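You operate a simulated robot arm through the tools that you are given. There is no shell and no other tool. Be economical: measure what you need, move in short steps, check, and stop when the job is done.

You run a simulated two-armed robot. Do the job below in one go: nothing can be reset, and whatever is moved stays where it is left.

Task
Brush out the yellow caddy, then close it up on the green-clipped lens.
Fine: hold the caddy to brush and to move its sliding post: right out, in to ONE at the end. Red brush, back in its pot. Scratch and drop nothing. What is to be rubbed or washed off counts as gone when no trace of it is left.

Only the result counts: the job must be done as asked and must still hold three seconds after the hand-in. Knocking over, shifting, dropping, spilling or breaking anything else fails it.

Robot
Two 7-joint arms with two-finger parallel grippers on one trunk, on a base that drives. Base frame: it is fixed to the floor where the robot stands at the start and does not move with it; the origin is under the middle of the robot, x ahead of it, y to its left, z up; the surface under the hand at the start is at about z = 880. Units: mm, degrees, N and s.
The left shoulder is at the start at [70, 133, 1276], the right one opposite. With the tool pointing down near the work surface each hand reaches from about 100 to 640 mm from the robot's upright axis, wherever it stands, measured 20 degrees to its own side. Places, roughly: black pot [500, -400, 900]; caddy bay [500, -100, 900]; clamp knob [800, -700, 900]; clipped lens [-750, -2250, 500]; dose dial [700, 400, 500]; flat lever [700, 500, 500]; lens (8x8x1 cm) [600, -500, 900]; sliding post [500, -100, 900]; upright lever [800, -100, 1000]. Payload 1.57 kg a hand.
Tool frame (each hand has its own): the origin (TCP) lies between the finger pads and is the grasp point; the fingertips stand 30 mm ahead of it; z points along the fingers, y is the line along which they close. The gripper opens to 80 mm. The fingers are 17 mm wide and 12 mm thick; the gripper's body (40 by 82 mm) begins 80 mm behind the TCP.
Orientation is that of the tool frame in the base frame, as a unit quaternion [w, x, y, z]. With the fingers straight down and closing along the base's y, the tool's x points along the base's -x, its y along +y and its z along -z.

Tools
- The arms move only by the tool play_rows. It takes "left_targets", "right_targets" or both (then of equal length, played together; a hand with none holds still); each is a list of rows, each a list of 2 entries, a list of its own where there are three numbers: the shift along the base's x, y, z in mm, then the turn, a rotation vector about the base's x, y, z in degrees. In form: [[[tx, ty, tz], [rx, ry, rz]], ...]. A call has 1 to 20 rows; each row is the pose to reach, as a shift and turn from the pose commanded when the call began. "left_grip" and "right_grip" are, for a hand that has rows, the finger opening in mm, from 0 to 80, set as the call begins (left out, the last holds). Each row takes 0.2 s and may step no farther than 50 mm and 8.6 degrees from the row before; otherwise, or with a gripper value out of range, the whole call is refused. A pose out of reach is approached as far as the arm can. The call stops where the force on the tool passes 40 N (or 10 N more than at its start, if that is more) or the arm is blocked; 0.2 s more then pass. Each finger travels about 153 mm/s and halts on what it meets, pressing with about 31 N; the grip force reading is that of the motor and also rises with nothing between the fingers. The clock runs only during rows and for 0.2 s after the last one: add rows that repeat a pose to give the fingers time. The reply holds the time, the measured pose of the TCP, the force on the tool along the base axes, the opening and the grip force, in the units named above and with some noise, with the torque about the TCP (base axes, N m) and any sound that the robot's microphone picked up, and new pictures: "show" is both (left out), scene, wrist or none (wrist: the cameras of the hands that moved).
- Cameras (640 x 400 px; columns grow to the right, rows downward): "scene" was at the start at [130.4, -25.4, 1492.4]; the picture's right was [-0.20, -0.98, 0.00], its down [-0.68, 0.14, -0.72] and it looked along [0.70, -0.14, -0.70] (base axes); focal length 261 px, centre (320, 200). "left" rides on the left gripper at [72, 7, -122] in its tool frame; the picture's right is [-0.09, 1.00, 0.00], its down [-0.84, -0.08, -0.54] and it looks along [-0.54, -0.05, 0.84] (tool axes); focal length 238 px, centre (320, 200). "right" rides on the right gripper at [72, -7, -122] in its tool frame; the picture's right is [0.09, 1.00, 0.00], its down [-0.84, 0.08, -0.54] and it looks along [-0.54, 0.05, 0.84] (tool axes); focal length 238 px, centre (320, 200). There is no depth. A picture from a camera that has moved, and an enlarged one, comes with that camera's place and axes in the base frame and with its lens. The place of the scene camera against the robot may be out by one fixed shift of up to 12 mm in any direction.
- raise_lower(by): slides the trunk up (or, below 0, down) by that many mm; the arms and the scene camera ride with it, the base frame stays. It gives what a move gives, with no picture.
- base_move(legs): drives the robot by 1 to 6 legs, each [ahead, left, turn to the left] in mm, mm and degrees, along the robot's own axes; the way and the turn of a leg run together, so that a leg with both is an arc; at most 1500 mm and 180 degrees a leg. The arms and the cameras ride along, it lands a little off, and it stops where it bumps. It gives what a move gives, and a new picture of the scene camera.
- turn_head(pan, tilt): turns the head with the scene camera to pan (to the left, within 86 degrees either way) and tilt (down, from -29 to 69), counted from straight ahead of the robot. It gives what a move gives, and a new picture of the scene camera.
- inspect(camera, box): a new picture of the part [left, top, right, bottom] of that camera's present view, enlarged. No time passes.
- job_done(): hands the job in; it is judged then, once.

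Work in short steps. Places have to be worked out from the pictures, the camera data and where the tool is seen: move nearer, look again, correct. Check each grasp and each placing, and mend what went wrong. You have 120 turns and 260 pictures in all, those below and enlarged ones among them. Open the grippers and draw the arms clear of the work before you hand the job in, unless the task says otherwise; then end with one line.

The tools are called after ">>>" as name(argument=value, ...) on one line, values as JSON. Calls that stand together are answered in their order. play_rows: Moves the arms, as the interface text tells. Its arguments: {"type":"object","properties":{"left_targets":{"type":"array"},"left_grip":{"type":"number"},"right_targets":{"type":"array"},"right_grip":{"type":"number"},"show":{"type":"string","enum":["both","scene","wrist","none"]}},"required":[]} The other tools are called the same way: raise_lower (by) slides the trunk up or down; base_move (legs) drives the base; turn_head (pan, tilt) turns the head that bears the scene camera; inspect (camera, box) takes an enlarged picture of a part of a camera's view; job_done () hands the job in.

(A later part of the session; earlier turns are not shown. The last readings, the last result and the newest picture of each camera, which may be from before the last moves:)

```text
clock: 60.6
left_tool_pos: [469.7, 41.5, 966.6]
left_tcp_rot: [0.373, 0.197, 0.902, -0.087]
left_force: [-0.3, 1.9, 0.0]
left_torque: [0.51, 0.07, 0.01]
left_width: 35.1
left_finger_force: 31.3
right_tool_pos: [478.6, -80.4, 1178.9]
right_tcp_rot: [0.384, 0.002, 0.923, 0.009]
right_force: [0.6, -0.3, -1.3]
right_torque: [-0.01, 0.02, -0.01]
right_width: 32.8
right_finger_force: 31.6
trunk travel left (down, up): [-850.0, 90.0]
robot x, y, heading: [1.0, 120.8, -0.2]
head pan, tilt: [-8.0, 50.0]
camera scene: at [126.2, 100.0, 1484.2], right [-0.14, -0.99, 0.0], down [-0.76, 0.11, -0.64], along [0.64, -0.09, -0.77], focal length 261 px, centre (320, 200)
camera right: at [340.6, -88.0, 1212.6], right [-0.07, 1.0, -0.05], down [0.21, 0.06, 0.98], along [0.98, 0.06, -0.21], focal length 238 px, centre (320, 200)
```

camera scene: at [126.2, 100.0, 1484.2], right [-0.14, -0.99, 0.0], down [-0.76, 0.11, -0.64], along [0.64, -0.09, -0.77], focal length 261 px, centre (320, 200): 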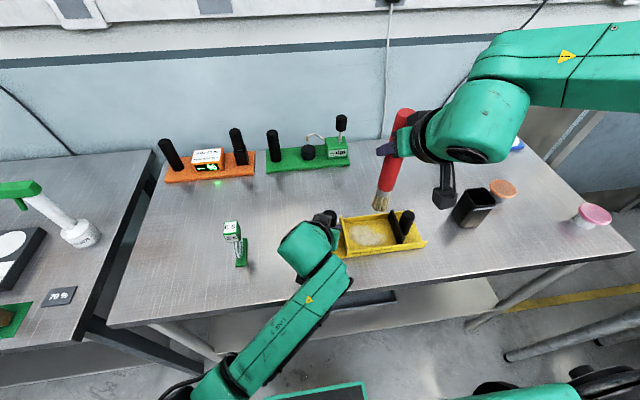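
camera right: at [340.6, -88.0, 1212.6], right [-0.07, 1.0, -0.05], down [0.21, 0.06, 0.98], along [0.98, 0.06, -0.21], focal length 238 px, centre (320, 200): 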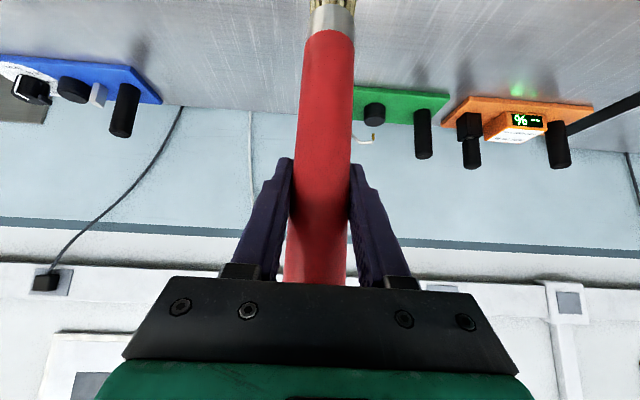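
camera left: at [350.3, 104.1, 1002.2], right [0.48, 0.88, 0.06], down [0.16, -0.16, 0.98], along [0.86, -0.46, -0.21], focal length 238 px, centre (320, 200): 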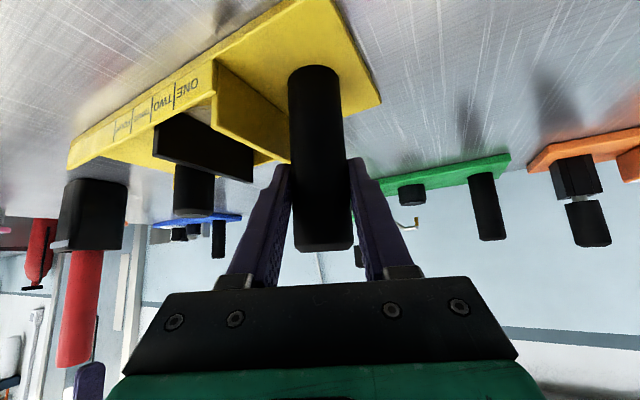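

Over the caddy. I descend to a little above the floor and look.

>>> play_rows(right_targets=[[[0, 2, -40], [0, 0, 0]], [[0, 4, -80], [0, 0, 0]], [[0, 5, -105], [0, 0, 0]], [[0, 5, -118], [0, 0, 0]], [[0, 5, -118], [0, 0, 0]]], show="scene")

>>> inspect(camera="scene", box=[300, 170, 460, 270])

>>> inspect(camera="left", box=[40, 0, 360, 200])

```text
clock: 61.8
left_tool_pos: [471.3, 42.5, 966.2]
left_tcp_rot: [0.374, 0.198, 0.902, -0.087]
left_force: [0.4, 1.6, 0.5]
left_torque: [0.47, -0.06, 0.05]
left_width: 34.7
left_finger_force: 31.0
right_tool_pos: [479.5, -75.2, 1062.0]
right_tcp_rot: [0.384, 0.002, 0.923, 0.008]
right_force: [0.2, 0.4, -0.5]
right_torque: [0.01, -0.01, 0.0]
right_width: 32.8
right_finger_force: 30.9
trunk travel left (down, up): [-850.0, 90.0]
robot x, y, heading: [-0.4, 121.2, -0.1]
head pan, tilt: [-8.0, 50.0]
camera scene: at [126.5, 100.7, 1484.2], right [-0.14, -0.99, 0.0], down [-0.76, 0.11, -0.64], along [0.64, -0.09, -0.77], focal length 261 px, centre (320, 200)
```

scene: 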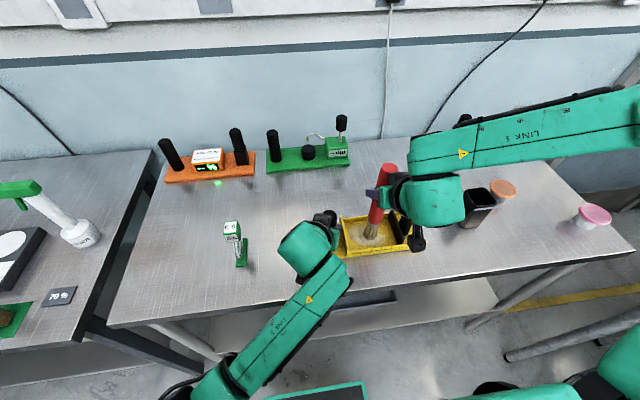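

```text
4.00 times, centred on (380, 220) of scene
camera zoom: at [126.5, 100.7, 1484.2], right [-0.14, -0.99, 0.0], down [-0.76, 0.11, -0.64], along [0.64, -0.09, -0.77], focal length 1042 px, centre (80, 120)
```

zoom: 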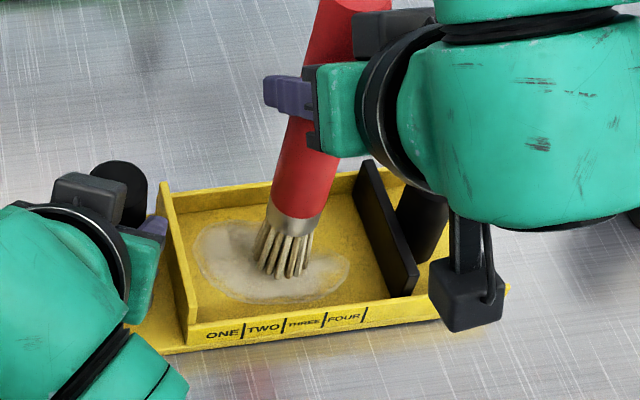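

```text
2.00 times, centred on (200, 100) of left
camera zoom: at [349.2, 105.5, 1001.5], right [0.48, 0.88, 0.06], down [0.16, -0.15, 0.98], along [0.86, -0.46, -0.21], focal length 477 px, centre (560, 400)
```

zoom: 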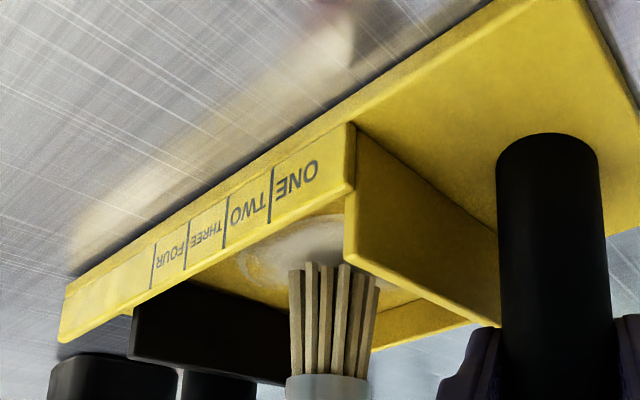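

Bristles are just above the floor. I lower in 2 mm steps feeling for contact.

>>> play_rows(right_targets=[[[0, 0, -2], [0, 0, 0]], [[0, 0, -4], [0, 0, 0]], [[0, 0, -6], [0, 0, 0]], [[0, 0, -8], [0, 0, 0]], [[0, 0, -10], [0, 0, 0]], [[0, 0, -10], [0, 0, 0]]], show="none")

>>> inspect(camera="left", box=[120, 60, 280, 200])

```text
clock: 63.2
left_tool_pos: [471.1, 42.1, 966.4]
left_tcp_rot: [0.373, 0.199, 0.902, -0.087]
left_force: [2.8, -3.7, 0.3]
left_torque: [1.17, 0.14, -0.01]
left_width: 35.3
left_finger_force: 30.9
right_tool_pos: [478.9, -74.5, 1051.4]
right_tcp_rot: [0.384, 0.002, 0.923, 0.009]
right_force: [-0.6, 1.9, 6.1]
right_torque: [0.2, 0.12, -0.03]
right_width: 32.6
right_finger_force: 30.9
trunk travel left (down, up): [-850.0, 90.0]
robot x, y, heading: [-2.2, 119.5, -0.3]
head pan, tilt: [-8.0, 50.0]
```

```text
2.86 times, centred on (200, 130) of left
camera zoom: at [348.9, 105.1, 1001.3], right [0.48, 0.88, 0.06], down [0.16, -0.15, 0.98], along [0.86, -0.46, -0.21], focal length 681 px, centre (663, 400)
```

zoom: 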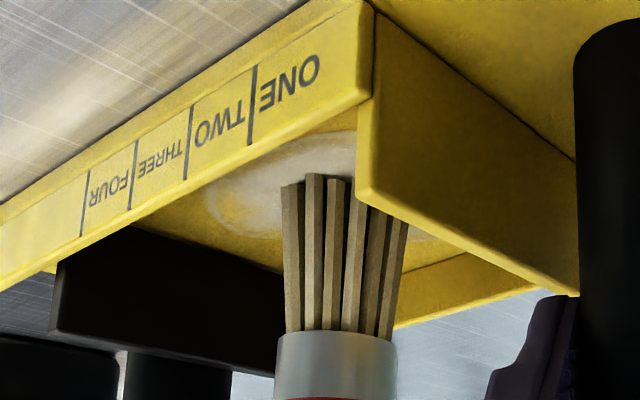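

Contact at z≈1051 with 6 N. Now I brush back and forth in lines along the caddy.

>>> play_rows(right_targets=[[[0, 22, 0], [0, 0, 0]], [[0, 44, 0], [0, 0, 0]], [[-10, 44, 0], [0, 0, 0]], [[-10, 15, 0], [0, 0, 0]], [[-10, -15, 0], [0, 0, 0]], [[-10, -42, 0], [0, 0, 0]], [[0, -42, 0], [0, 0, 0]], [[0, -15, 0], [0, 0, 0]], [[0, 15, 0], [0, 0, 0]], [[0, 44, 0], [0, 0, 0]], [[10, 44, 0], [0, 0, 0]], [[10, 15, 0], [0, 0, 0]], [[10, -15, 0], [0, 0, 0]], [[10, -42, 0], [0, 0, 0]], [[20, -42, 0], [0, 0, 0]], [[20, -15, 0], [0, 0, 0]], [[20, 15, 0], [0, 0, 0]], [[20, 44, 0], [0, 0, 0]], [[20, 20, 0], [0, 0, 0]], [[20, 0, 0], [0, 0, 0]]], show="none")

>>> inspect(camera="scene", box=[300, 170, 460, 270])

```text
clock: 67.4
left_tool_pos: [470.5, 40.4, 966.5]
left_tcp_rot: [0.374, 0.197, 0.902, -0.086]
left_force: [0.3, -1.6, 0.6]
left_torque: [0.82, -0.2, 0.1]
left_width: 35.1
left_finger_force: 30.3
right_tool_pos: [498.7, -77.1, 1052.4]
right_tcp_rot: [0.384, 0.004, 0.923, 0.007]
right_force: [-1.0, 0.3, 2.7]
right_torque: [-0.06, 0.22, -0.06]
right_width: 32.7
right_finger_force: 30.8
trunk travel left (down, up): [-850.0, 90.0]
robot x, y, heading: [4.4, 121.3, -0.2]
head pan, tilt: [-8.0, 50.0]
```

```text
4.00 times, centred on (380, 220) of scene
camera zoom: at [125.9, 99.2, 1484.3], right [-0.14, -0.99, 0.0], down [-0.76, 0.11, -0.64], along [0.64, -0.09, -0.77], focal length 1042 px, centre (80, 120)
```

zoom: 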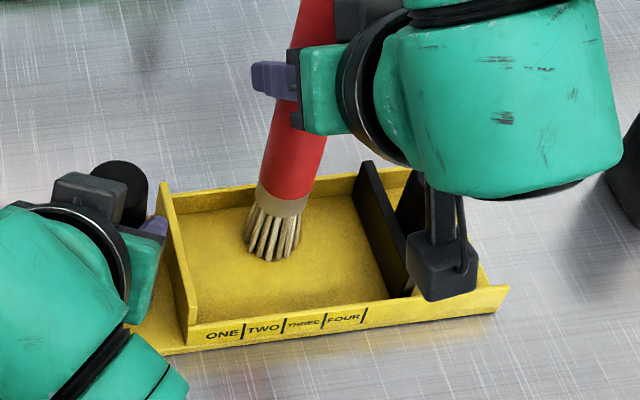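

The dirt looks gone; I make another pass over the outer lines to leave no trace.

>>> play_rows(right_targets=[[[8, 0, 0], [0, 0, 0]], [[8, 25, 0], [0, 0, 0]], [[8, 48, 0], [0, 0, 0]], [[-15, 50, 0], [0, 0, 0]], [[-42, 50, 0], [0, 0, 0]], [[-42, 20, 0], [0, 0, 0]], [[-42, -15, 0], [0, 0, 0]], [[-42, -40, 0], [0, 0, 0]], [[-15, -42, 0], [0, 0, 0]], [[8, -42, 0], [0, 0, 0]], [[8, -15, 0], [0, 0, 0]], [[8, 10, 0], [0, 0, 0]], [[-25, 20, 0], [0, 0, 0]], [[-36, -10, 0], [0, 0, 0]], [[-20, -20, 0], [0, 0, 0]], [[-20, -20, 20], [0, 0, 0]], [[-20, -20, 60], [0, 0, 0]], [[-20, -20, 105], [0, 0, 0]], [[-20, -20, 128], [0, 0, 0]], [[-20, -20, 128], [0, 0, 0]]], show="none")

>>> inspect(camera="scene", box=[310, 200, 440, 270])

>>> inspect(camera="left", box=[40, 0, 360, 200])

```text
clock: 71.6
left_tool_pos: [470.6, 42.7, 966.0]
left_tcp_rot: [0.375, 0.198, 0.901, -0.088]
left_force: [-0.7, 0.0, 3.5]
left_torque: [0.49, -0.28, 0.01]
left_width: 35.0
left_finger_force: 31.0
right_tool_pos: [478.6, -93.8, 1181.2]
right_tcp_rot: [0.384, 0.002, 0.923, 0.008]
right_force: [0.7, 0.2, -0.8]
right_torque: [-0.01, 0.01, 0.02]
right_width: 32.5
right_finger_force: 31.2
trunk travel left (down, up): [-850.0, 90.0]
robot x, y, heading: [2.6, 119.7, 0.1]
head pan, tilt: [-8.0, 50.0]
```

```text
4.92 times, centred on (375, 235) of scene
camera zoom: at [125.4, 100.8, 1484.3], right [-0.14, -0.99, 0.0], down [-0.76, 0.11, -0.64], along [0.64, -0.09, -0.77], focal length 1283 px, centre (49, 28)
```

zoom: 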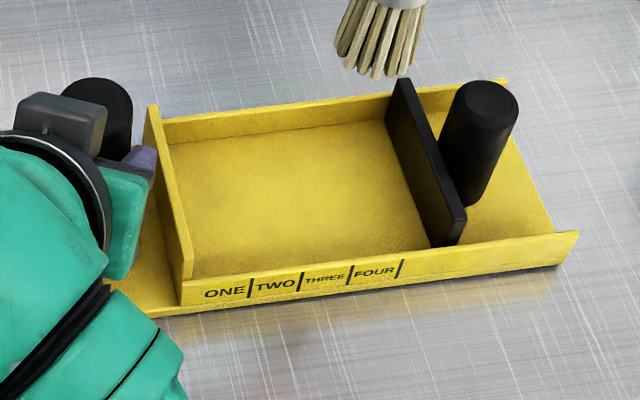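

```text
2.00 times, centred on (200, 100) of left
camera zoom: at [348.5, 105.6, 1001.8], right [0.48, 0.88, 0.06], down [0.16, -0.15, 0.98], along [0.86, -0.46, -0.21], focal length 477 px, centre (560, 400)
```

zoom: 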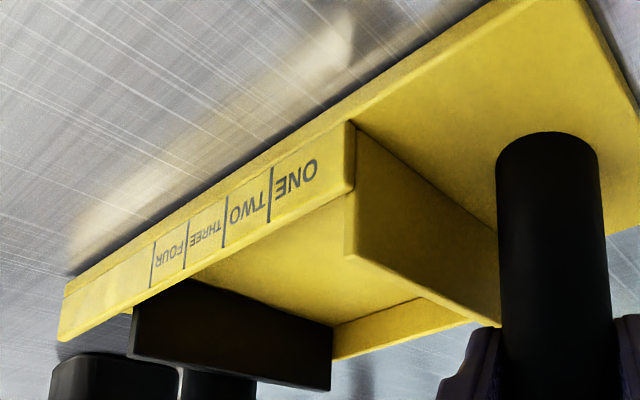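

The caddy is clean. I carry the brush back over the pot by the reverse path.

>>> play_rows(right_targets=[[[3, -38, 0], [0, 0, -5]], [[6, -76, 0], [0, 0, -10]], [[9, -114, 0], [0, 0, -15]], [[12, -152, 0], [0, 0, -20]], [[15, -190, 0], [0, 0, -25]], [[18, -228, 0], [0, 0, -30]], [[21, -267, 0], [0, 0, -35]], [[21, -267, 0], [0, 0, -35]]], show="both")

>>> inspect(camera="scene", box=[430, 110, 590, 250])

```text
clock: 73.4
left_tool_pos: [469.3, 41.6, 966.9]
left_tcp_rot: [0.374, 0.197, 0.902, -0.089]
left_force: [-0.1, 0.1, 2.1]
left_torque: [0.43, -0.3, 0.01]
left_width: 35.2
left_finger_force: 30.7
right_tool_pos: [500.5, -363.3, 1178.5]
right_tcp_rot: [0.368, 0.281, 0.879, -0.109]
right_force: [0.4, 0.0, -0.2]
right_torque: [0.0, 0.01, 0.0]
right_width: 32.6
right_finger_force: 31.4
trunk travel left (down, up): [-850.0, 90.0]
robot x, y, heading: [1.3, 120.7, 0.0]
head pan, tilt: [-8.0, 50.0]
camera scene: at [125.9, 100.9, 1484.3], right [-0.14, -0.99, 0.0], down [-0.76, 0.11, -0.64], along [0.64, -0.09, -0.77], focal length 261 px, centre (320, 200)
camera right: at [382.4, -290.3, 1212.5], right [0.52, 0.85, -0.05], down [0.2, -0.07, 0.98], along [0.83, -0.52, -0.21], focal length 238 px, centre (320, 200)
```

scene: 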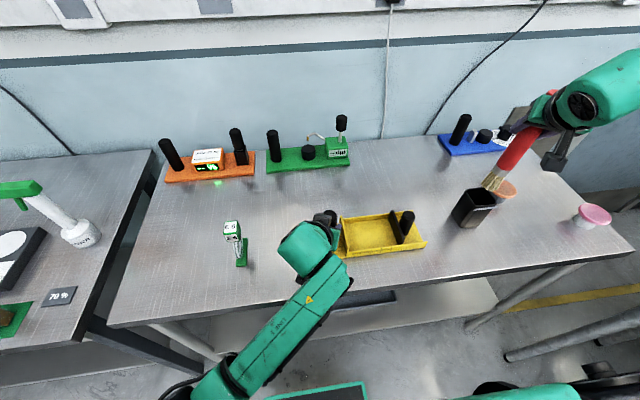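
right: 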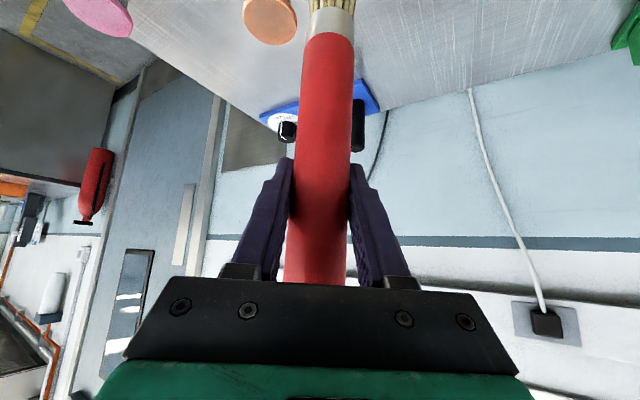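

```text
2.86 times, centred on (510, 180) of scene
camera zoom: at [125.9, 100.9, 1484.3], right [-0.14, -0.99, 0.0], down [-0.76, 0.11, -0.64], along [0.64, -0.09, -0.77], focal length 744 px, centre (-223, 257)
```

zoom: 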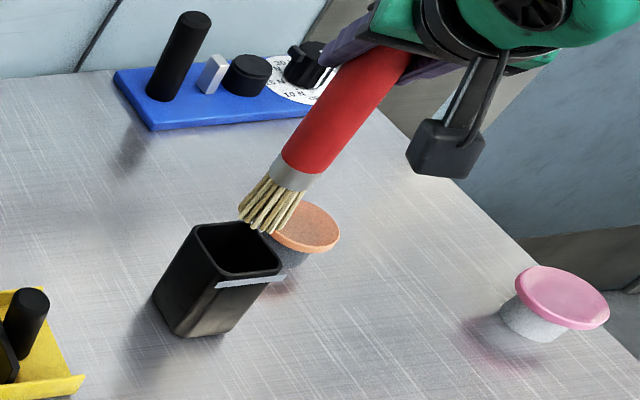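

The view matches the one after lifting, so the brush is over the pot. I lower it straight down.

>>> play_rows(right_targets=[[[0, 2, -20], [0, 0, 0]], [[0, 2, -45], [0, 0, 0]], [[0, 2, -70], [0, 0, 0]], [[0, 2, -95], [0, 0, 0]], [[0, 2, -115], [0, 0, 0]], [[0, 2, -124], [0, 0, 0]], [[0, 2, -128], [0, 0, 0]], [[0, 2, -128], [0, 0, 0]]], show="both")

```text
clock: 75.2
left_tool_pos: [469.4, 42.0, 966.0]
left_tcp_rot: [0.374, 0.199, 0.902, -0.088]
left_force: [-0.9, -0.1, 2.4]
left_torque: [0.49, -0.23, 0.05]
left_width: 35.1
left_finger_force: 30.9
right_tool_pos: [499.9, -360.6, 1050.9]
right_tcp_rot: [0.368, 0.28, 0.88, -0.108]
right_force: [0.6, -0.9, -0.8]
right_torque: [0.01, 0.02, 0.01]
right_width: 32.5
right_finger_force: 30.6
trunk travel left (down, up): [-850.0, 90.0]
robot x, y, heading: [2.6, 123.9, -0.0]
head pan, tilt: [-8.0, 50.0]
camera scene: at [125.7, 100.4, 1484.3], right [-0.14, -0.99, 0.0], down [-0.76, 0.11, -0.64], along [0.64, -0.09, -0.77], focal length 261 px, centre (320, 200)
camera right: at [382.1, -288.0, 1085.3], right [0.52, 0.85, -0.05], down [0.2, -0.07, 0.98], along [0.83, -0.52, -0.21], focal length 238 px, centre (320, 200)
```

scene: 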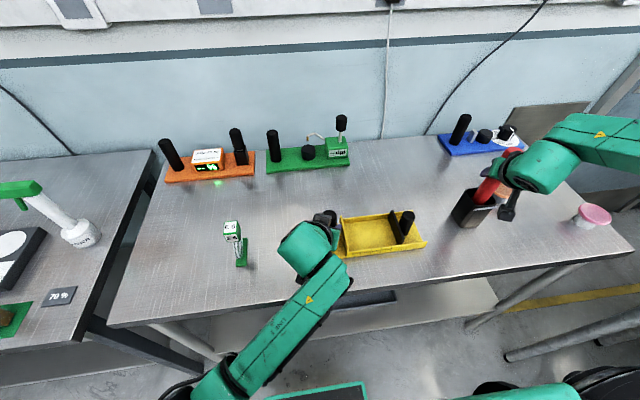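
right: 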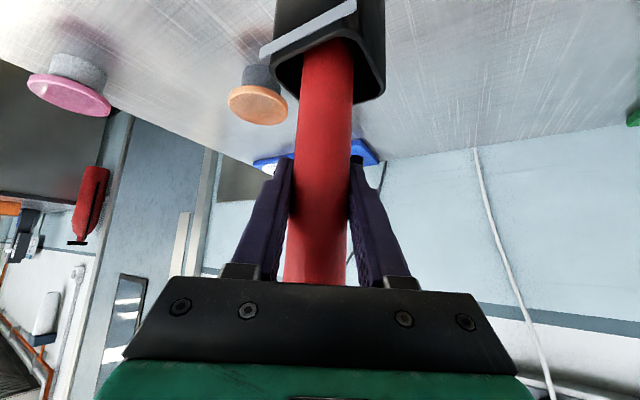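

In the pot, about 1 mm above its former height. I lower that, open, and back off along the approach line.

>>> play_rows(right_targets=[[[0, 0, -1], [0, 0, 0]], [[0, 0, -1.5], [0, 0, 0]]], show="none")

>>> play_rows(right_targets=[[[0, 0, 0], [0, 0, 0]], [[0, 0, 0], [0, 0, 0]], [[-20, 14, 0], [0, 0, 0]], [[-45, 31, 0], [0, 0, 0]], [[-70, 48, 0], [0, 0, 0]], [[-90, 62, 0], [0, 0, 0]]], right_grip=80, show="both")

```text
clock: 75.8
left_tool_pos: [469.6, 41.8, 966.3]
left_tcp_rot: [0.373, 0.198, 0.902, -0.087]
left_force: [-0.4, 0.3, 1.5]
left_torque: [0.47, -0.21, 0.04]
left_width: 34.8
left_finger_force: 31.0
right_tool_pos: [499.3, -360.2, 1050.1]
right_tcp_rot: [0.368, 0.282, 0.88, -0.109]
right_force: [-0.4, 0.3, -1.1]
right_torque: [0.02, -0.04, -0.03]
right_width: 32.5
right_finger_force: 30.4
trunk travel left (down, up): [-850.0, 90.0]
robot x, y, heading: [1.6, 120.5, 0.1]
head pan, tilt: [-8.0, 50.0]
```

```text
clock: 77.2
left_tool_pos: [468.7, 41.4, 966.3]
left_tcp_rot: [0.373, 0.198, 0.902, -0.088]
left_force: [-2.6, -0.2, 1.2]
left_torque: [0.48, -0.22, 0.02]
left_width: 35.1
left_finger_force: 30.7
right_tool_pos: [408.6, -297.8, 1049.7]
right_tcp_rot: [0.369, 0.28, 0.88, -0.108]
right_force: [0.1, 0.0, -0.3]
right_torque: [0.0, 0.01, -0.02]
right_width: 80.0
right_finger_force: 0.0
trunk travel left (down, up): [-850.0, 90.0]
robot x, y, heading: [-0.6, 123.9, -0.1]
head pan, tilt: [-8.0, 50.0]
camera scene: at [125.4, 101.1, 1484.3], right [-0.14, -0.99, 0.0], down [-0.76, 0.11, -0.64], along [0.64, -0.09, -0.77], focal length 261 px, centre (320, 200)
camera right: at [291.2, -224.9, 1083.3], right [0.52, 0.85, -0.05], down [0.2, -0.07, 0.98], along [0.83, -0.52, -0.21], focal length 238 px, centre (320, 200)
```

scene: 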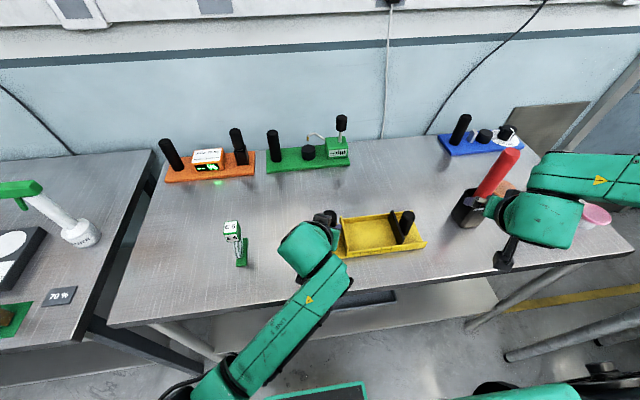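
right: 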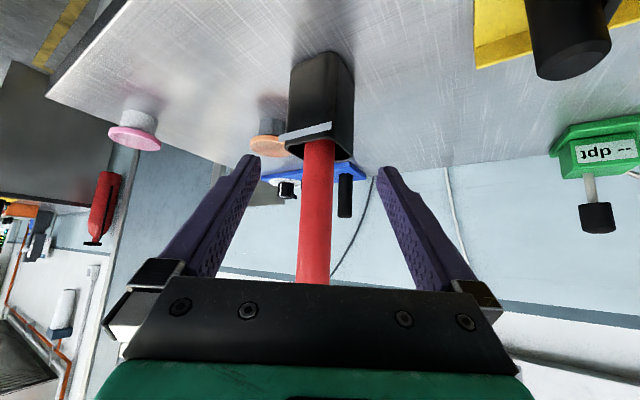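

Brush is back upright in its pot. Now I release the handle and back the left hand off; right hand lifts a bit and retreats too.

>>> play_rows(left_targets=[[[0, 0, 0], [0, 0, 0]], [[0, 0, 0], [0, 0, 0]], [[-16, 7.5, 18], [0, 0, 0]], [[-32, 15, 36], [0, 0, 0]], [[-48, 22.5, 54], [0, 0, 0]], [[-64, 30.5, 75], [0, 0, 0]]], right_targets=[[[0, 20, 0], [0, 0, 7]], [[0, 40, 0], [0, 0, 14]], [[0, 60, 10], [0, 0, 21]], [[0, 64, 30], [0, 0, 28]], [[0, 64, 50], [0, 0, 35]], [[0, 64, 50], [0, 0, 35]]], left_grip=80, show="none")

>>> base_move(legs=[[0, -130, 0]])

```text
clock: 78.6
left_tool_pos: [406.4, 71.0, 1042.4]
left_tcp_rot: [0.374, 0.199, 0.902, -0.089]
left_force: [-0.5, -0.1, 0.3]
left_torque: [0.0, 0.03, 0.04]
left_width: 80.2
left_finger_force: 0.1
right_tool_pos: [409.4, -232.9, 1101.8]
right_tcp_rot: [0.384, 0.001, 0.923, 0.009]
right_force: [0.0, -0.9, 0.1]
right_torque: [0.0, 0.01, -0.02]
right_width: 79.8
right_finger_force: 0.1
trunk travel left (down, up): [-850.0, 90.0]
robot x, y, heading: [0.5, 119.4, -0.1]
head pan, tilt: [-8.0, 50.0]
```

```text
clock: 79.9
left_tool_pos: [405.9, -55.4, 1041.3]
left_tcp_rot: [0.374, 0.197, 0.902, -0.089]
left_force: [-0.6, 1.0, 0.1]
left_torque: [-0.05, -0.02, -0.01]
left_width: 79.9
left_finger_force: 0.0
right_tool_pos: [410.7, -361.7, 1103.2]
right_tcp_rot: [0.383, 0.002, 0.924, 0.007]
right_force: [0.3, -0.1, 0.1]
right_torque: [0.0, -0.01, -0.01]
right_width: 80.1
right_finger_force: 0.1
trunk travel left (down, up): [-850.0, 90.0]
robot x, y, heading: [0.6, -15.5, -0.0]
head pan, tilt: [-8.0, 50.0]
camera scene: at [126.1, -27.4, 1484.3], right [-0.14, -0.99, 0.0], down [-0.76, 0.1, -0.64], along [0.64, -0.09, -0.77], focal length 261 px, centre (320, 200)
```

scene: 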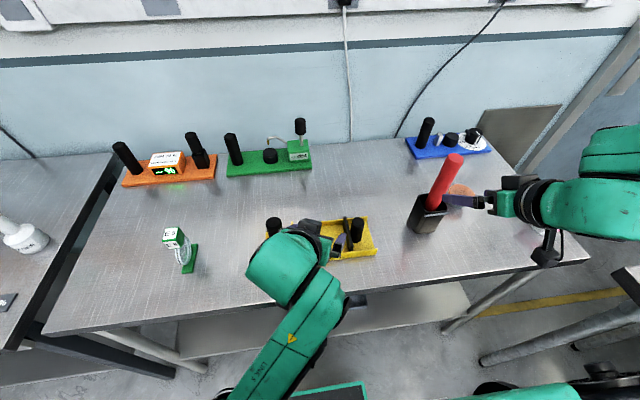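

Base is at y≈-12. I raise the left hand, undo its yaw and bring it before the E5 lens.

>>> play_rows(left_targets=[[[0, 25, 25], [0, 0, 4]], [[0, 65, 40], [0, 0, 8]], [[-5, 108, 45], [0, 0, 12]], [[-10, 150, 45], [0, 0, 16]], [[-10, 192, 45], [0, 0, 20]], [[-10, 234, 45], [0, 0, 25]], [[-10, 276, 45], [0, 0, 25]], [[-10, 312, 45], [0, 0, 25]], [[-10, 312, 45], [0, 0, 25]]], show="both")

>>> inspect(camera="scene", box=[140, 220, 220, 280])

```text
clock: 81.1
left_tool_pos: [411.5, 130.7, 1079.3]
left_tcp_rot: [0.396, 0.135, 0.905, 0.073]
left_force: [-0.7, -0.2, -0.2]
left_torque: [-0.01, 0.01, 0.02]
left_width: 80.2
left_finger_force: 0.0
left hand out of reach, approached as far as the arm can: row 5
right_tool_pos: [409.9, -364.3, 1101.5]
right_tcp_rot: [0.383, 0.003, 0.924, 0.007]
right_force: [0.3, 0.2, -0.2]
right_torque: [-0.02, -0.01, 0.02]
right_width: 79.9
right_finger_force: 0.1
trunk travel left (down, up): [-850.0, 90.0]
robot x, y, heading: [0.5, -13.9, 0.2]
head pan, tilt: [-8.0, 50.0]
stopped in row 5 (left hand): the arm was blocked; the commanded pose is now the measured one
camera scene: at [126.5, -29.7, 1484.2], right [-0.14, -0.99, 0.0], down [-0.76, 0.11, -0.64], along [0.64, -0.09, -0.77], focal length 261 px, centre (320, 200)
camera left: at [276.0, 154.6, 1113.1], right [0.24, 0.92, 0.3], down [0.13, -0.34, 0.93], along [0.96, -0.19, -0.2], focal length 238 px, centre (320, 200)
```

scene: 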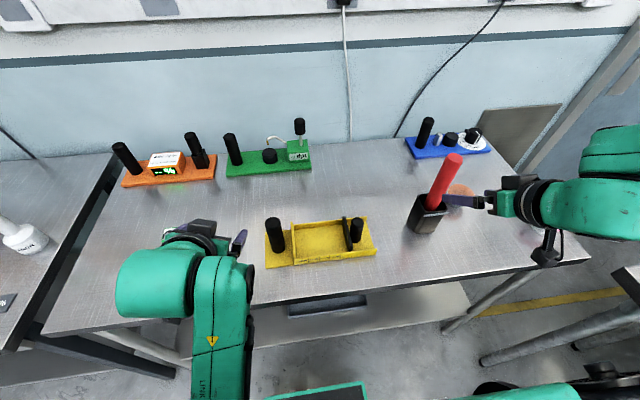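
left: 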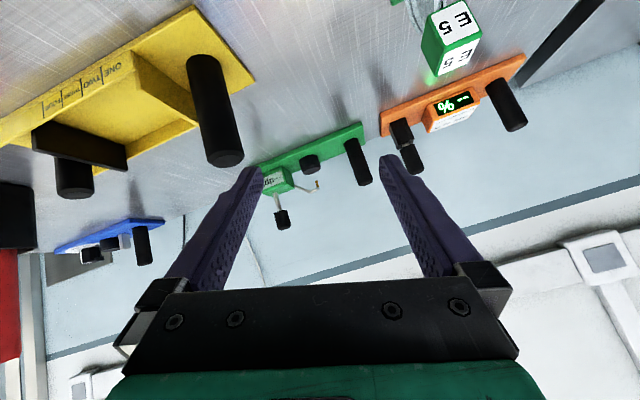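

```text
6.67 times, centred on (180, 250) of scene
camera zoom: at [126.5, -29.7, 1484.2], right [-0.14, -0.99, 0.0], down [-0.76, 0.11, -0.64], along [0.64, -0.09, -0.77], focal length 1737 px, centre (1253, -133)
```

zoom: 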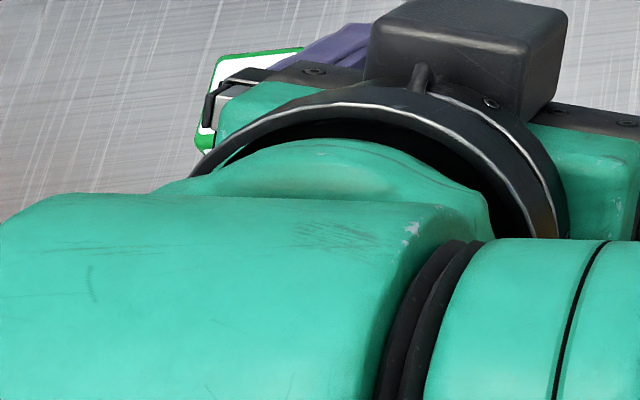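

The pitched wrist jams on the way left. I straighten the left hand to vertical while lifting, for a top grasp of the lens's clip.

>>> play_rows(left_targets=[[[-3, -8, 15], [-1.24, 6.7, 2.29]], [[-6, -16, 35], [-2.5, 13.4, 4.6]], [[-8, -20, 55], [-3.7, 20.1, 6.9]], [[-10, -20, 75], [-5, 26.9, 9.1]], [[-10, -20, 95], [-6.2, 33.6, 11.4]], [[-10, -20, 115], [-7.5, 40.3, 13.7]], [[-10, -20, 135], [-8.7, 47, 16]], [[-10, -20, 135], [-8.7, 47, 16]]], show="scene")

```text
clock: 81.7
left_tool_pos: [405.6, 155.7, 1096.0]
left_tcp_rot: [0.272, 0.118, 0.943, 0.148]
left_force: [0.8, 0.0, 0.3]
left_torque: [0.0, -0.02, 0.01]
left_width: 80.3
left_finger_force: 0.1
left hand out of reach, approached as far as the arm can: row 3
right_tool_pos: [412.2, -363.7, 1100.8]
right_tcp_rot: [0.382, 0.003, 0.924, 0.006]
right_force: [0.0, 0.3, -0.4]
right_torque: [-0.02, 0.02, 0.02]
right_width: 79.9
right_finger_force: 0.2
trunk travel left (down, up): [-850.0, 90.0]
robot x, y, heading: [2.1, -10.5, 0.2]
head pan, tilt: [-8.0, 50.0]
stopped in row 3 (left hand): the arm was blocked; the commanded pose is now the measured one
camera scene: at [128.3, -29.8, 1484.1], right [-0.14, -0.99, 0.0], down [-0.76, 0.11, -0.64], along [0.64, -0.09, -0.77], focal length 261 px, centre (320, 200)
```

scene: 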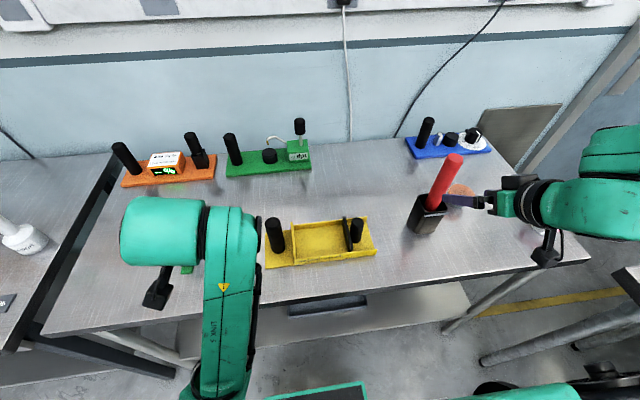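

That arm posture is tangled; I go back toward the known good pose near y≈20 first.

>>> play_rows(left_targets=[[[1, -27, 0], [-4.8, -1.56, -3.7]], [[2, -54, 0], [-9.6, -3.1, -7.4]], [[3, -81, 0], [-14.4, -4.7, -11.2]], [[4, -108, 0], [-19.2, -6.2, -14.9]], [[5, -136, 0], [-24, -7.8, -18.6]], [[5, -136, 0], [-24, -7.8, -18.6]]], show="scene")

```text
clock: 83.1
left_tool_pos: [409.8, 34.3, 1084.8]
left_tcp_rot: [0.37, 0.216, 0.902, -0.048]
left_force: [0.1, 0.0, -0.2]
left_torque: [0.03, -0.01, 0.02]
left_width: 80.0
left_finger_force: 0.1
right_tool_pos: [410.5, -364.0, 1101.1]
right_tcp_rot: [0.383, 0.002, 0.924, 0.008]
right_force: [1.2, 0.0, 0.2]
right_torque: [0.01, 0.01, 0.0]
right_width: 80.0
right_finger_force: 0.1
trunk travel left (down, up): [-850.0, 90.0]
robot x, y, heading: [2.8, -10.4, -0.0]
head pan, tilt: [-8.0, 50.0]
camera scene: at [126.2, -30.0, 1484.3], right [-0.14, -0.99, 0.0], down [-0.76, 0.11, -0.64], along [0.64, -0.09, -0.77], focal length 261 px, centre (320, 200)
```

scene: 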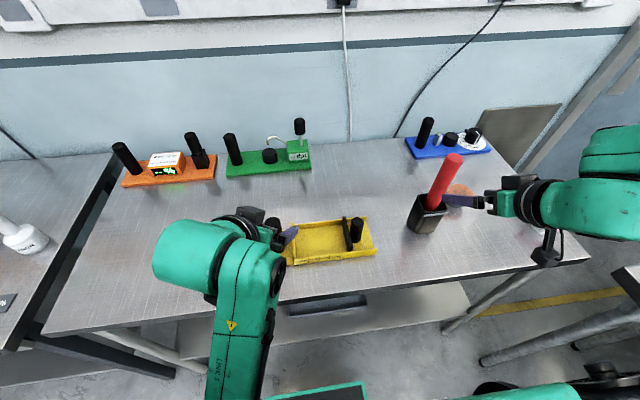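

Now I lift to the start-like vertical pose to reset the left arm's posture.

>>> play_rows(left_targets=[[[0, 0, 25], [0.7, 5.5, 3.2]], [[-3, 3, 50], [1.4, 11, 6.4]], [[-6, 6, 75], [2.1, 16.5, 9.6]], [[-9, 10, 100], [2.9, 22, 12.8]], [[-12, 15, 125], [3.6, 27.4, 16.1]], [[-15, 20, 150], [4.3, 32.9, 19.3]], [[-20, 25, 175], [5, 38.4, 22.5]], [[-22, 30, 195], [5.7, 43.9, 25.7]], [[-22, 30, 195], [5.7, 43.9, 25.7]]], show="scene")

```text
clock: 83.5
left_tool_pos: [408.7, 54.5, 1085.8]
left_tcp_rot: [0.307, 0.2, 0.931, 0.007]
left_force: [0.6, -0.4, 0.2]
left_torque: [0.01, 0.0, 0.02]
left_width: 79.8
left_finger_force: 0.0
left hand out of reach, approached as far as the arm can: row 2
right_tool_pos: [412.5, -363.0, 1100.7]
right_tcp_rot: [0.383, 0.002, 0.924, 0.008]
right_force: [-0.2, 0.2, 0.5]
right_torque: [-0.02, 0.0, 0.03]
right_width: 79.9
right_finger_force: 0.0
trunk travel left (down, up): [-850.0, 90.0]
robot x, y, heading: [-1.3, -7.3, -0.2]
head pan, tilt: [-8.0, 50.0]
stopped in row 2 (left hand): the arm was blocked; the commanded pose is now the measured one
camera scene: at [128.3, -30.3, 1484.0], right [-0.14, -0.99, 0.0], down [-0.76, 0.11, -0.64], along [0.64, -0.09, -0.77], focal length 261 px, centre (320, 200)
```

scene: 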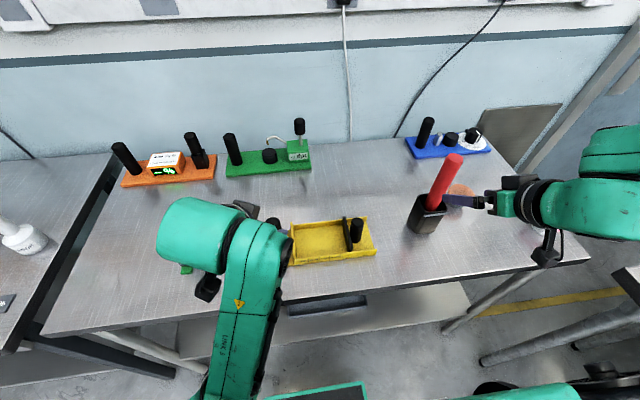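

It's blocked, so I reverse toward the pose where the arm came from (y≈-50, yaw -25°).

>>> play_rows(left_targets=[[[2, -25, -5], [3.5, -5, -2.5]], [[2, -50, -10], [2, -7, -5]], [[2, -80, -15], [0, -8.5, -7.5]], [[2, -110, -20], [-1, -10, -10]], [[2, -110, -20], [-1, -10, -10]]], show="scene")

```text
clock: 84.8
left_tool_pos: [410.5, -55.1, 1065.8]
left_tcp_rot: [0.389, 0.275, 0.879, -0.01]
left_force: [-0.4, 0.0, 0.5]
left_torque: [0.04, 0.01, 0.01]
left_width: 80.1
left_finger_force: 0.0
right_tool_pos: [410.9, -364.3, 1100.9]
right_tcp_rot: [0.384, 0.003, 0.923, 0.007]
right_force: [0.1, 0.1, -0.6]
right_torque: [0.03, -0.01, -0.01]
right_width: 80.2
right_finger_force: 0.2
trunk travel left (down, up): [-850.0, 90.0]
robot x, y, heading: [-0.2, -11.4, 0.1]
head pan, tilt: [-8.0, 50.0]
camera scene: at [126.5, -29.9, 1484.2], right [-0.14, -0.99, 0.0], down [-0.76, 0.11, -0.64], along [0.64, -0.09, -0.77], focal length 261 px, centre (320, 200)
```

scene: 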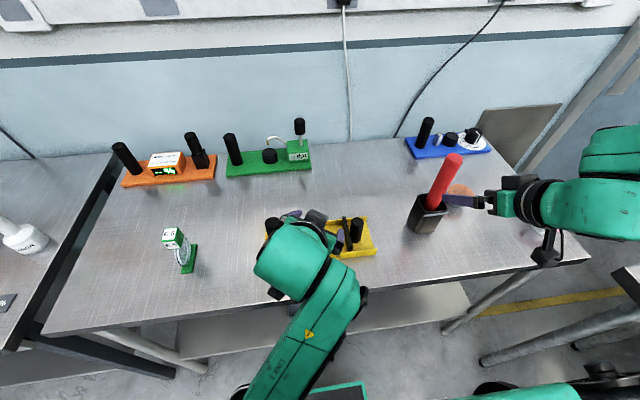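

Now, from here I unpitch toward vertical while moving up and forward.

>>> play_rows(left_targets=[[[8, 0, 15], [0.1, 5.8, 4.1]], [[16, 0, 30], [0.3, 11.6, 8.2]], [[24, 5, 45], [0.4, 17.4, 12.3]], [[32, 10, 60], [0.6, 23.2, 16.4]], [[36, 15, 75], [0.7, 29, 20.5]], [[36, 20, 90], [0.9, 34.8, 24.6]], [[36, 25, 105], [1, 40.7, 28.8]], [[36, 30, 120], [1.2, 46.5, 32.9]], [[36, 30, 120], [1.2, 46.5, 32.9]]], show="scene")

```text
clock: 85.3
left_tool_pos: [429.1, 0.5, 1039.7]
left_tcp_rot: [0.277, 0.237, 0.926, 0.094]
left_force: [-0.6, -0.8, -1.4]
left_torque: [0.02, -0.01, 0.0]
left_width: 80.0
left_finger_force: 0.0
right_tool_pos: [412.0, -363.8, 1100.1]
right_tcp_rot: [0.383, 0.001, 0.924, 0.008]
right_force: [0.5, -0.7, 0.5]
right_torque: [0.0, 0.01, 0.0]
right_width: 80.3
right_finger_force: 0.0
trunk travel left (down, up): [-850.0, 90.0]
robot x, y, heading: [-0.4, -8.8, 0.2]
head pan, tilt: [-8.0, 50.0]
stopped in row 2 (left hand): the arm was blocked; the commanded pose is now the measured one
camera scene: at [128.6, -29.4, 1484.0], right [-0.14, -0.99, 0.0], down [-0.76, 0.11, -0.64], along [0.64, -0.09, -0.77], focal length 261 px, centre (320, 200)
```

scene: 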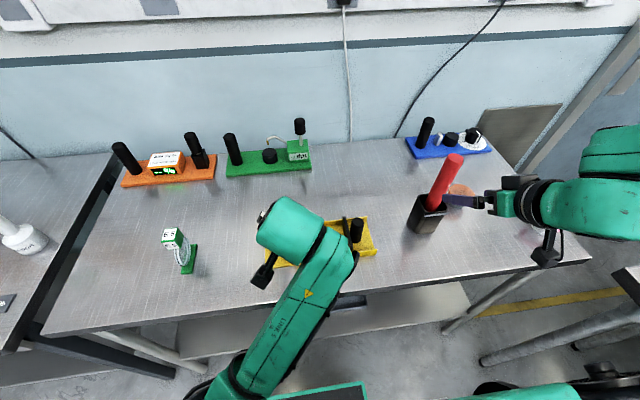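

The elbow appears pressed against my trunk. I extend the hand forward and up (keeping orientation) to free it.

>>> play_rows(left_targets=[[[8, -10, 12], [0, 0, 0]], [[20, -25, 25], [0, 0, 0]], [[45, -30, 40], [0, 0, 0]], [[75, -30, 55], [0, 0, 0]], [[75, -30, 55], [0, 0, 0]]], show="scene")

```text
clock: 86.1
left_tool_pos: [470.3, 30.0, 1039.7]
left_tcp_rot: [0.249, 0.233, 0.923, 0.176]
left_force: [0.2, -0.6, -0.5]
left_torque: [0.0, -0.02, 0.01]
left_width: 80.0
left_finger_force: 0.1
right_tool_pos: [411.7, -364.7, 1101.4]
right_tcp_rot: [0.383, 0.002, 0.924, 0.007]
right_force: [0.0, 0.0, 0.0]
right_torque: [0.02, 0.0, 0.0]
right_width: 80.1
right_finger_force: 0.0
trunk travel left (down, up): [-850.0, 90.0]
robot x, y, heading: [-1.9, -10.2, 0.1]
head pan, tilt: [-8.0, 50.0]
stopped in row 3 (left hand): the arm was blocked; the commanded pose is now the measured one
camera scene: at [127.5, -29.7, 1484.1], right [-0.14, -0.99, 0.0], down [-0.76, 0.11, -0.64], along [0.64, -0.09, -0.77], focal length 261 px, centre (320, 200)
```

scene: 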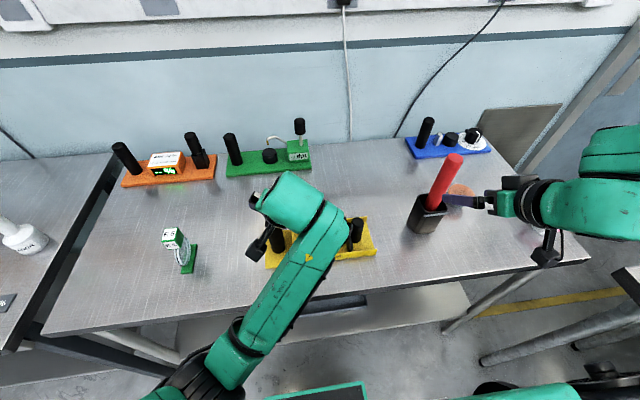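

Near a singular posture the arm swings; I now just raise slowly with small steps.

>>> play_rows(left_targets=[[[0, 0, 6], [0, 0, 0]], [[0, 0, 12], [0, 0, 0]], [[0, 0, 18], [0, 0, 0]], [[0, 0, 24], [0, 0, 0]], [[0, 0, 32], [0, 0, 0]], [[0, 0, 40], [0, 0, 0]], [[0, 0, 50], [0, 0, 0]], [[0, 0, 60], [0, 0, 0]], [[0, 0, 60], [0, 0, 0]]], show="both")

```text
clock: 88.3
left_tool_pos: [476.0, 58.5, 1089.3]
left_tcp_rot: [0.239, 0.226, 0.919, 0.216]
left_force: [-0.3, 0.2, -0.2]
left_torque: [0.03, 0.02, 0.04]
left_width: 80.0
left_finger_force: 0.0
right_tool_pos: [410.9, -364.4, 1100.9]
right_tcp_rot: [0.384, 0.002, 0.923, 0.009]
right_force: [0.4, 0.8, 0.4]
right_torque: [0.0, 0.0, -0.01]
right_width: 80.2
right_finger_force: 0.1
trunk travel left (down, up): [-850.0, 90.0]
robot x, y, heading: [0.2, -9.6, 0.0]
head pan, tilt: [-8.0, 50.0]
stopped in row 9 (left hand): the arm was blocked; the commanded pose is now the measured one
camera scene: at [126.3, -30.1, 1484.2], right [-0.14, -0.99, 0.0], down [-0.76, 0.11, -0.64], along [0.64, -0.09, -0.77], focal length 261 px, centre (320, 200)
camera left: at [356.3, 65.1, 1165.7], right [0.38, 0.75, 0.53], down [0.34, -0.65, 0.68], along [0.86, -0.08, -0.51], focal length 238 px, centre (320, 200)
```

scene: 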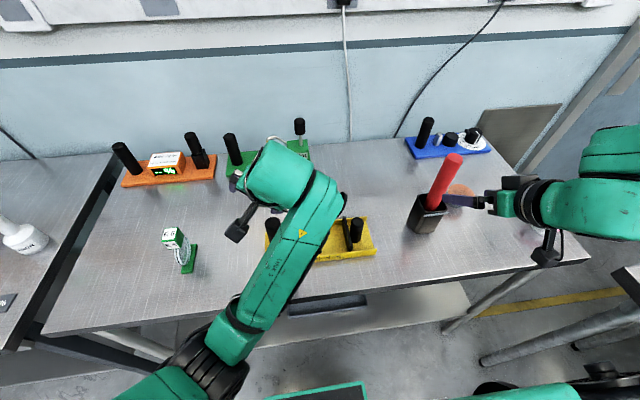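
left: 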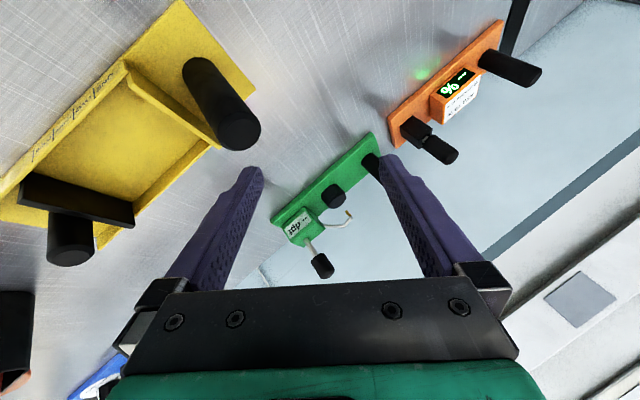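

Free now. I rotate to vertical while rising further.

>>> play_rows(left_targets=[[[0, 2, 10], [-3.2, 3.5, 3.3]], [[0, 4, 20], [-6.4, 7, 6.6]], [[0, 6, 30], [-9.5, 10.6, 10]], [[-3, 10, 40], [-12.7, 14.1, 13.3]], [[-6, 14, 50], [-15.9, 17.6, 16.6]], [[-10, 18, 60], [-19, 21.1, 20]], [[-14, 22, 70], [-22.2, 24.7, 23.3]], [[-16, 26, 80], [-25.4, 28.2, 26.6]], [[-16, 26, 80], [-25.4, 28.2, 26.6]]], show="scene")

```text
clock: 88.9
left_tool_pos: [484.9, 130.3, 1082.4]
left_tcp_rot: [0.171, 0.166, 0.933, 0.27]
left_force: [0.4, 0.5, 0.7]
left_torque: [-0.03, -0.01, -0.02]
left_width: 79.7
left_finger_force: 0.0
left hand out of reach, approached as far as the arm can: row 2
right_tool_pos: [411.9, -363.2, 1101.4]
right_tcp_rot: [0.383, 0.003, 0.924, 0.007]
right_force: [0.4, 0.0, -0.1]
right_torque: [-0.03, 0.0, -0.01]
right_width: 80.1
right_finger_force: 0.1
trunk travel left (down, up): [-850.0, 90.0]
robot x, y, heading: [-2.1, -10.9, -0.0]
head pan, tilt: [-8.0, 50.0]
stopped in row 2 (left hand): the arm was blocked; the commanded pose is now the measured one
camera scene: at [127.6, -28.8, 1484.1], right [-0.14, -0.99, 0.0], down [-0.76, 0.1, -0.64], along [0.64, -0.09, -0.77], focal length 261 px, centre (320, 200)
```

scene: 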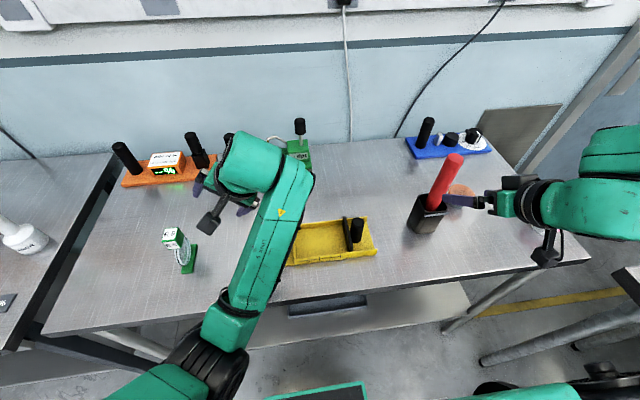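

The hand is bent leftward under the wrist; I rotate it about the wrist instead, so the tool comes vertical below it.

>>> play_rows(left_targets=[[[-10, -10.6, 2], [-4, 2.5, 2.4]], [[-20, -21, 4], [-8, 5, 4.9]], [[-31, -32, 6], [-12, 7.5, 7.3]], [[-41, -42, 8], [-16, 10, 9.8]], [[-51, -53, 8], [-20, 12.5, 12.2]], [[-61, -64, 8], [-24, 15, 14.6]], [[-72, -74, 8], [-28, 17.5, 17.1]], [[-82, -85, 8], [-31.7, 20, 19.5]], [[-82, -85, 8], [-31.7, 20, 19.5]]], show="scene")

```text
clock: 89.4
left_tool_pos: [474.5, 182.7, 1074.2]
left_tcp_rot: [0.12, 0.111, 0.936, 0.311]
left_force: [-0.2, -0.1, 0.0]
left_torque: [0.0, 0.02, -0.02]
left_width: 80.0
left_finger_force: 0.2
left hand out of reach, approached as far as the arm can: row 2
right_tool_pos: [410.9, -363.1, 1101.7]
right_tcp_rot: [0.383, 0.002, 0.924, 0.007]
right_force: [0.3, -0.3, 0.0]
right_torque: [-0.04, 0.05, 0.02]
right_width: 80.1
right_finger_force: 0.1
trunk travel left (down, up): [-850.0, 90.0]
robot x, y, heading: [-0.9, -6.6, 0.2]
head pan, tilt: [-8.0, 50.0]
stopped in row 2 (left hand): the arm was blocked; the commanded pose is now the measured one
camera scene: at [127.2, -28.4, 1484.2], right [-0.14, -0.99, 0.0], down [-0.76, 0.1, -0.64], along [0.64, -0.09, -0.77], focal length 261 px, centre (320, 200)
```

scene: 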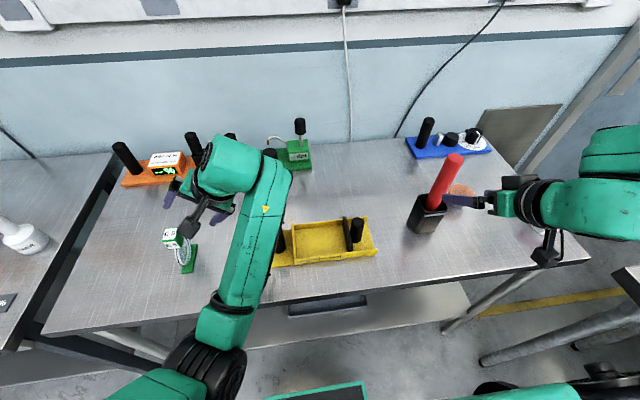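

Still limited; I try a slow lift with only gentle roll correction to let the arm unwind.

>>> play_rows(left_targets=[[[0, 0, 8], [-0.5, 0.2, 0.2]], [[0, 0, 16], [-1, 0.4, 0.4]], [[0, 0, 24], [-1.5, 0.6, 0.5]], [[0, 0, 32], [-2, 0.8, 0.7]], [[0, 0, 40], [-2.5, 1, 0.9]], [[0, 0, 48], [-3, 1.2, 1.1]], [[0, 0, 56], [-3.5, 1.4, 1.3]], [[0, 0, 64], [-4, 1.5, 1.4]], [[0, 0, 72], [-4.5, 1.7, 1.6]], [[0, 0, 80], [-5, 1.9, 1.8]], [[0, 0, 88], [-5.5, 2.1, 2]], [[0, 0, 96], [-6, 2.3, 2.1]]], show="scene")

```text
clock: 90.8
left_tool_pos: [472.7, 229.4, 1121.2]
left_tcp_rot: [0.096, 0.077, 0.929, 0.35]
left_force: [-0.3, 0.0, 0.6]
left_torque: [0.02, -0.02, 0.04]
left_width: 80.1
left_finger_force: 0.0
right_tool_pos: [410.6, -364.1, 1100.5]
right_tcp_rot: [0.384, 0.003, 0.923, 0.007]
right_force: [0.2, -0.2, -1.0]
right_torque: [-0.04, -0.02, 0.01]
right_width: 80.1
right_finger_force: 0.0
trunk travel left (down, up): [-850.0, 90.0]
robot x, y, heading: [0.5, -11.4, 0.1]
head pan, tilt: [-8.0, 50.0]
stopped in row 6 (left hand): the arm was blocked; the commanded pose is now the measured one
camera scene: at [126.3, -30.2, 1484.2], right [-0.14, -0.99, 0.0], down [-0.76, 0.11, -0.64], along [0.64, -0.09, -0.77], focal length 261 px, centre (320, 200)
```

scene: 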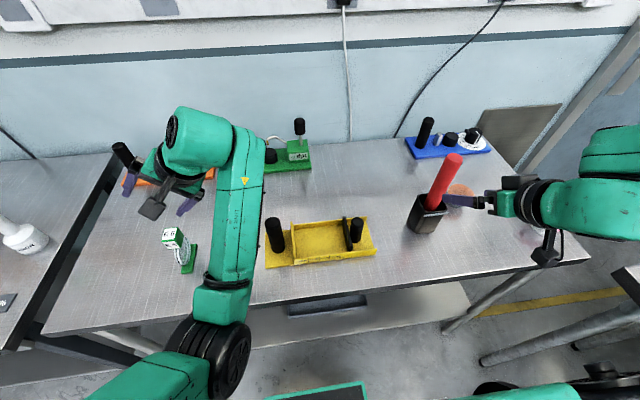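

It's progressing. I continue lifting and pull back a little, slowly.

>>> play_rows(left_targets=[[[-3, 0, 8], [0, 0, 0]], [[-6, 0, 16], [0, 0, 0]], [[-9, 0, 24], [0, 0, 0]], [[-12, 0, 32], [0, 0, 0]], [[-15, 0, 40], [0, 0, 0]], [[-18, 0, 48], [0, 0, 0]], [[-21, 0, 56], [0, 0, 0]], [[-24, 0, 64], [0, 0, 0]], [[-28, 0, 72], [0, 0, 0]], [[-32, 0, 80], [0, 0, 0]], [[-36, 0, 88], [0, 0, 0]], [[-40, 0, 96], [0, 0, 0]], [[-44, 0, 104], [0, 0, 0]], [[-48, 0, 112], [0, 0, 0]]], show="scene")

```text
clock: 93.8
left_tool_pos: [442.8, 280.7, 1208.9]
left_tcp_rot: [0.087, 0.062, 0.922, 0.372]
left_force: [0.3, -0.4, 0.0]
left_torque: [0.02, -0.02, 0.0]
left_width: 80.1
left_finger_force: 0.0
left hand out of reach, approached as far as the arm can: row 7, 8, 9, 10, 11, 12, 13, 14
right_tool_pos: [409.7, -364.5, 1102.0]
right_tcp_rot: [0.384, 0.002, 0.923, 0.008]
right_force: [0.7, -0.5, -0.1]
right_torque: [-0.01, 0.01, 0.01]
right_width: 79.9
right_finger_force: 0.0
trunk travel left (down, up): [-850.0, 90.0]
robot x, y, heading: [0.9, -11.1, -0.1]
head pan, tilt: [-8.0, 50.0]
camera scene: at [126.2, -30.1, 1484.2], right [-0.14, -0.99, 0.0], down [-0.76, 0.11, -0.64], along [0.64, -0.09, -0.77], focal length 261 px, centre (320, 200)
```

scene: 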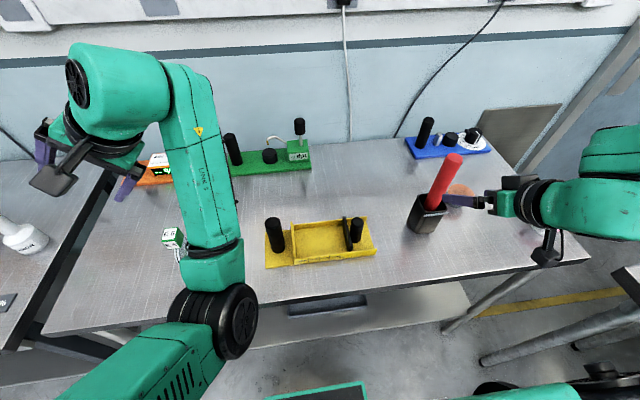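

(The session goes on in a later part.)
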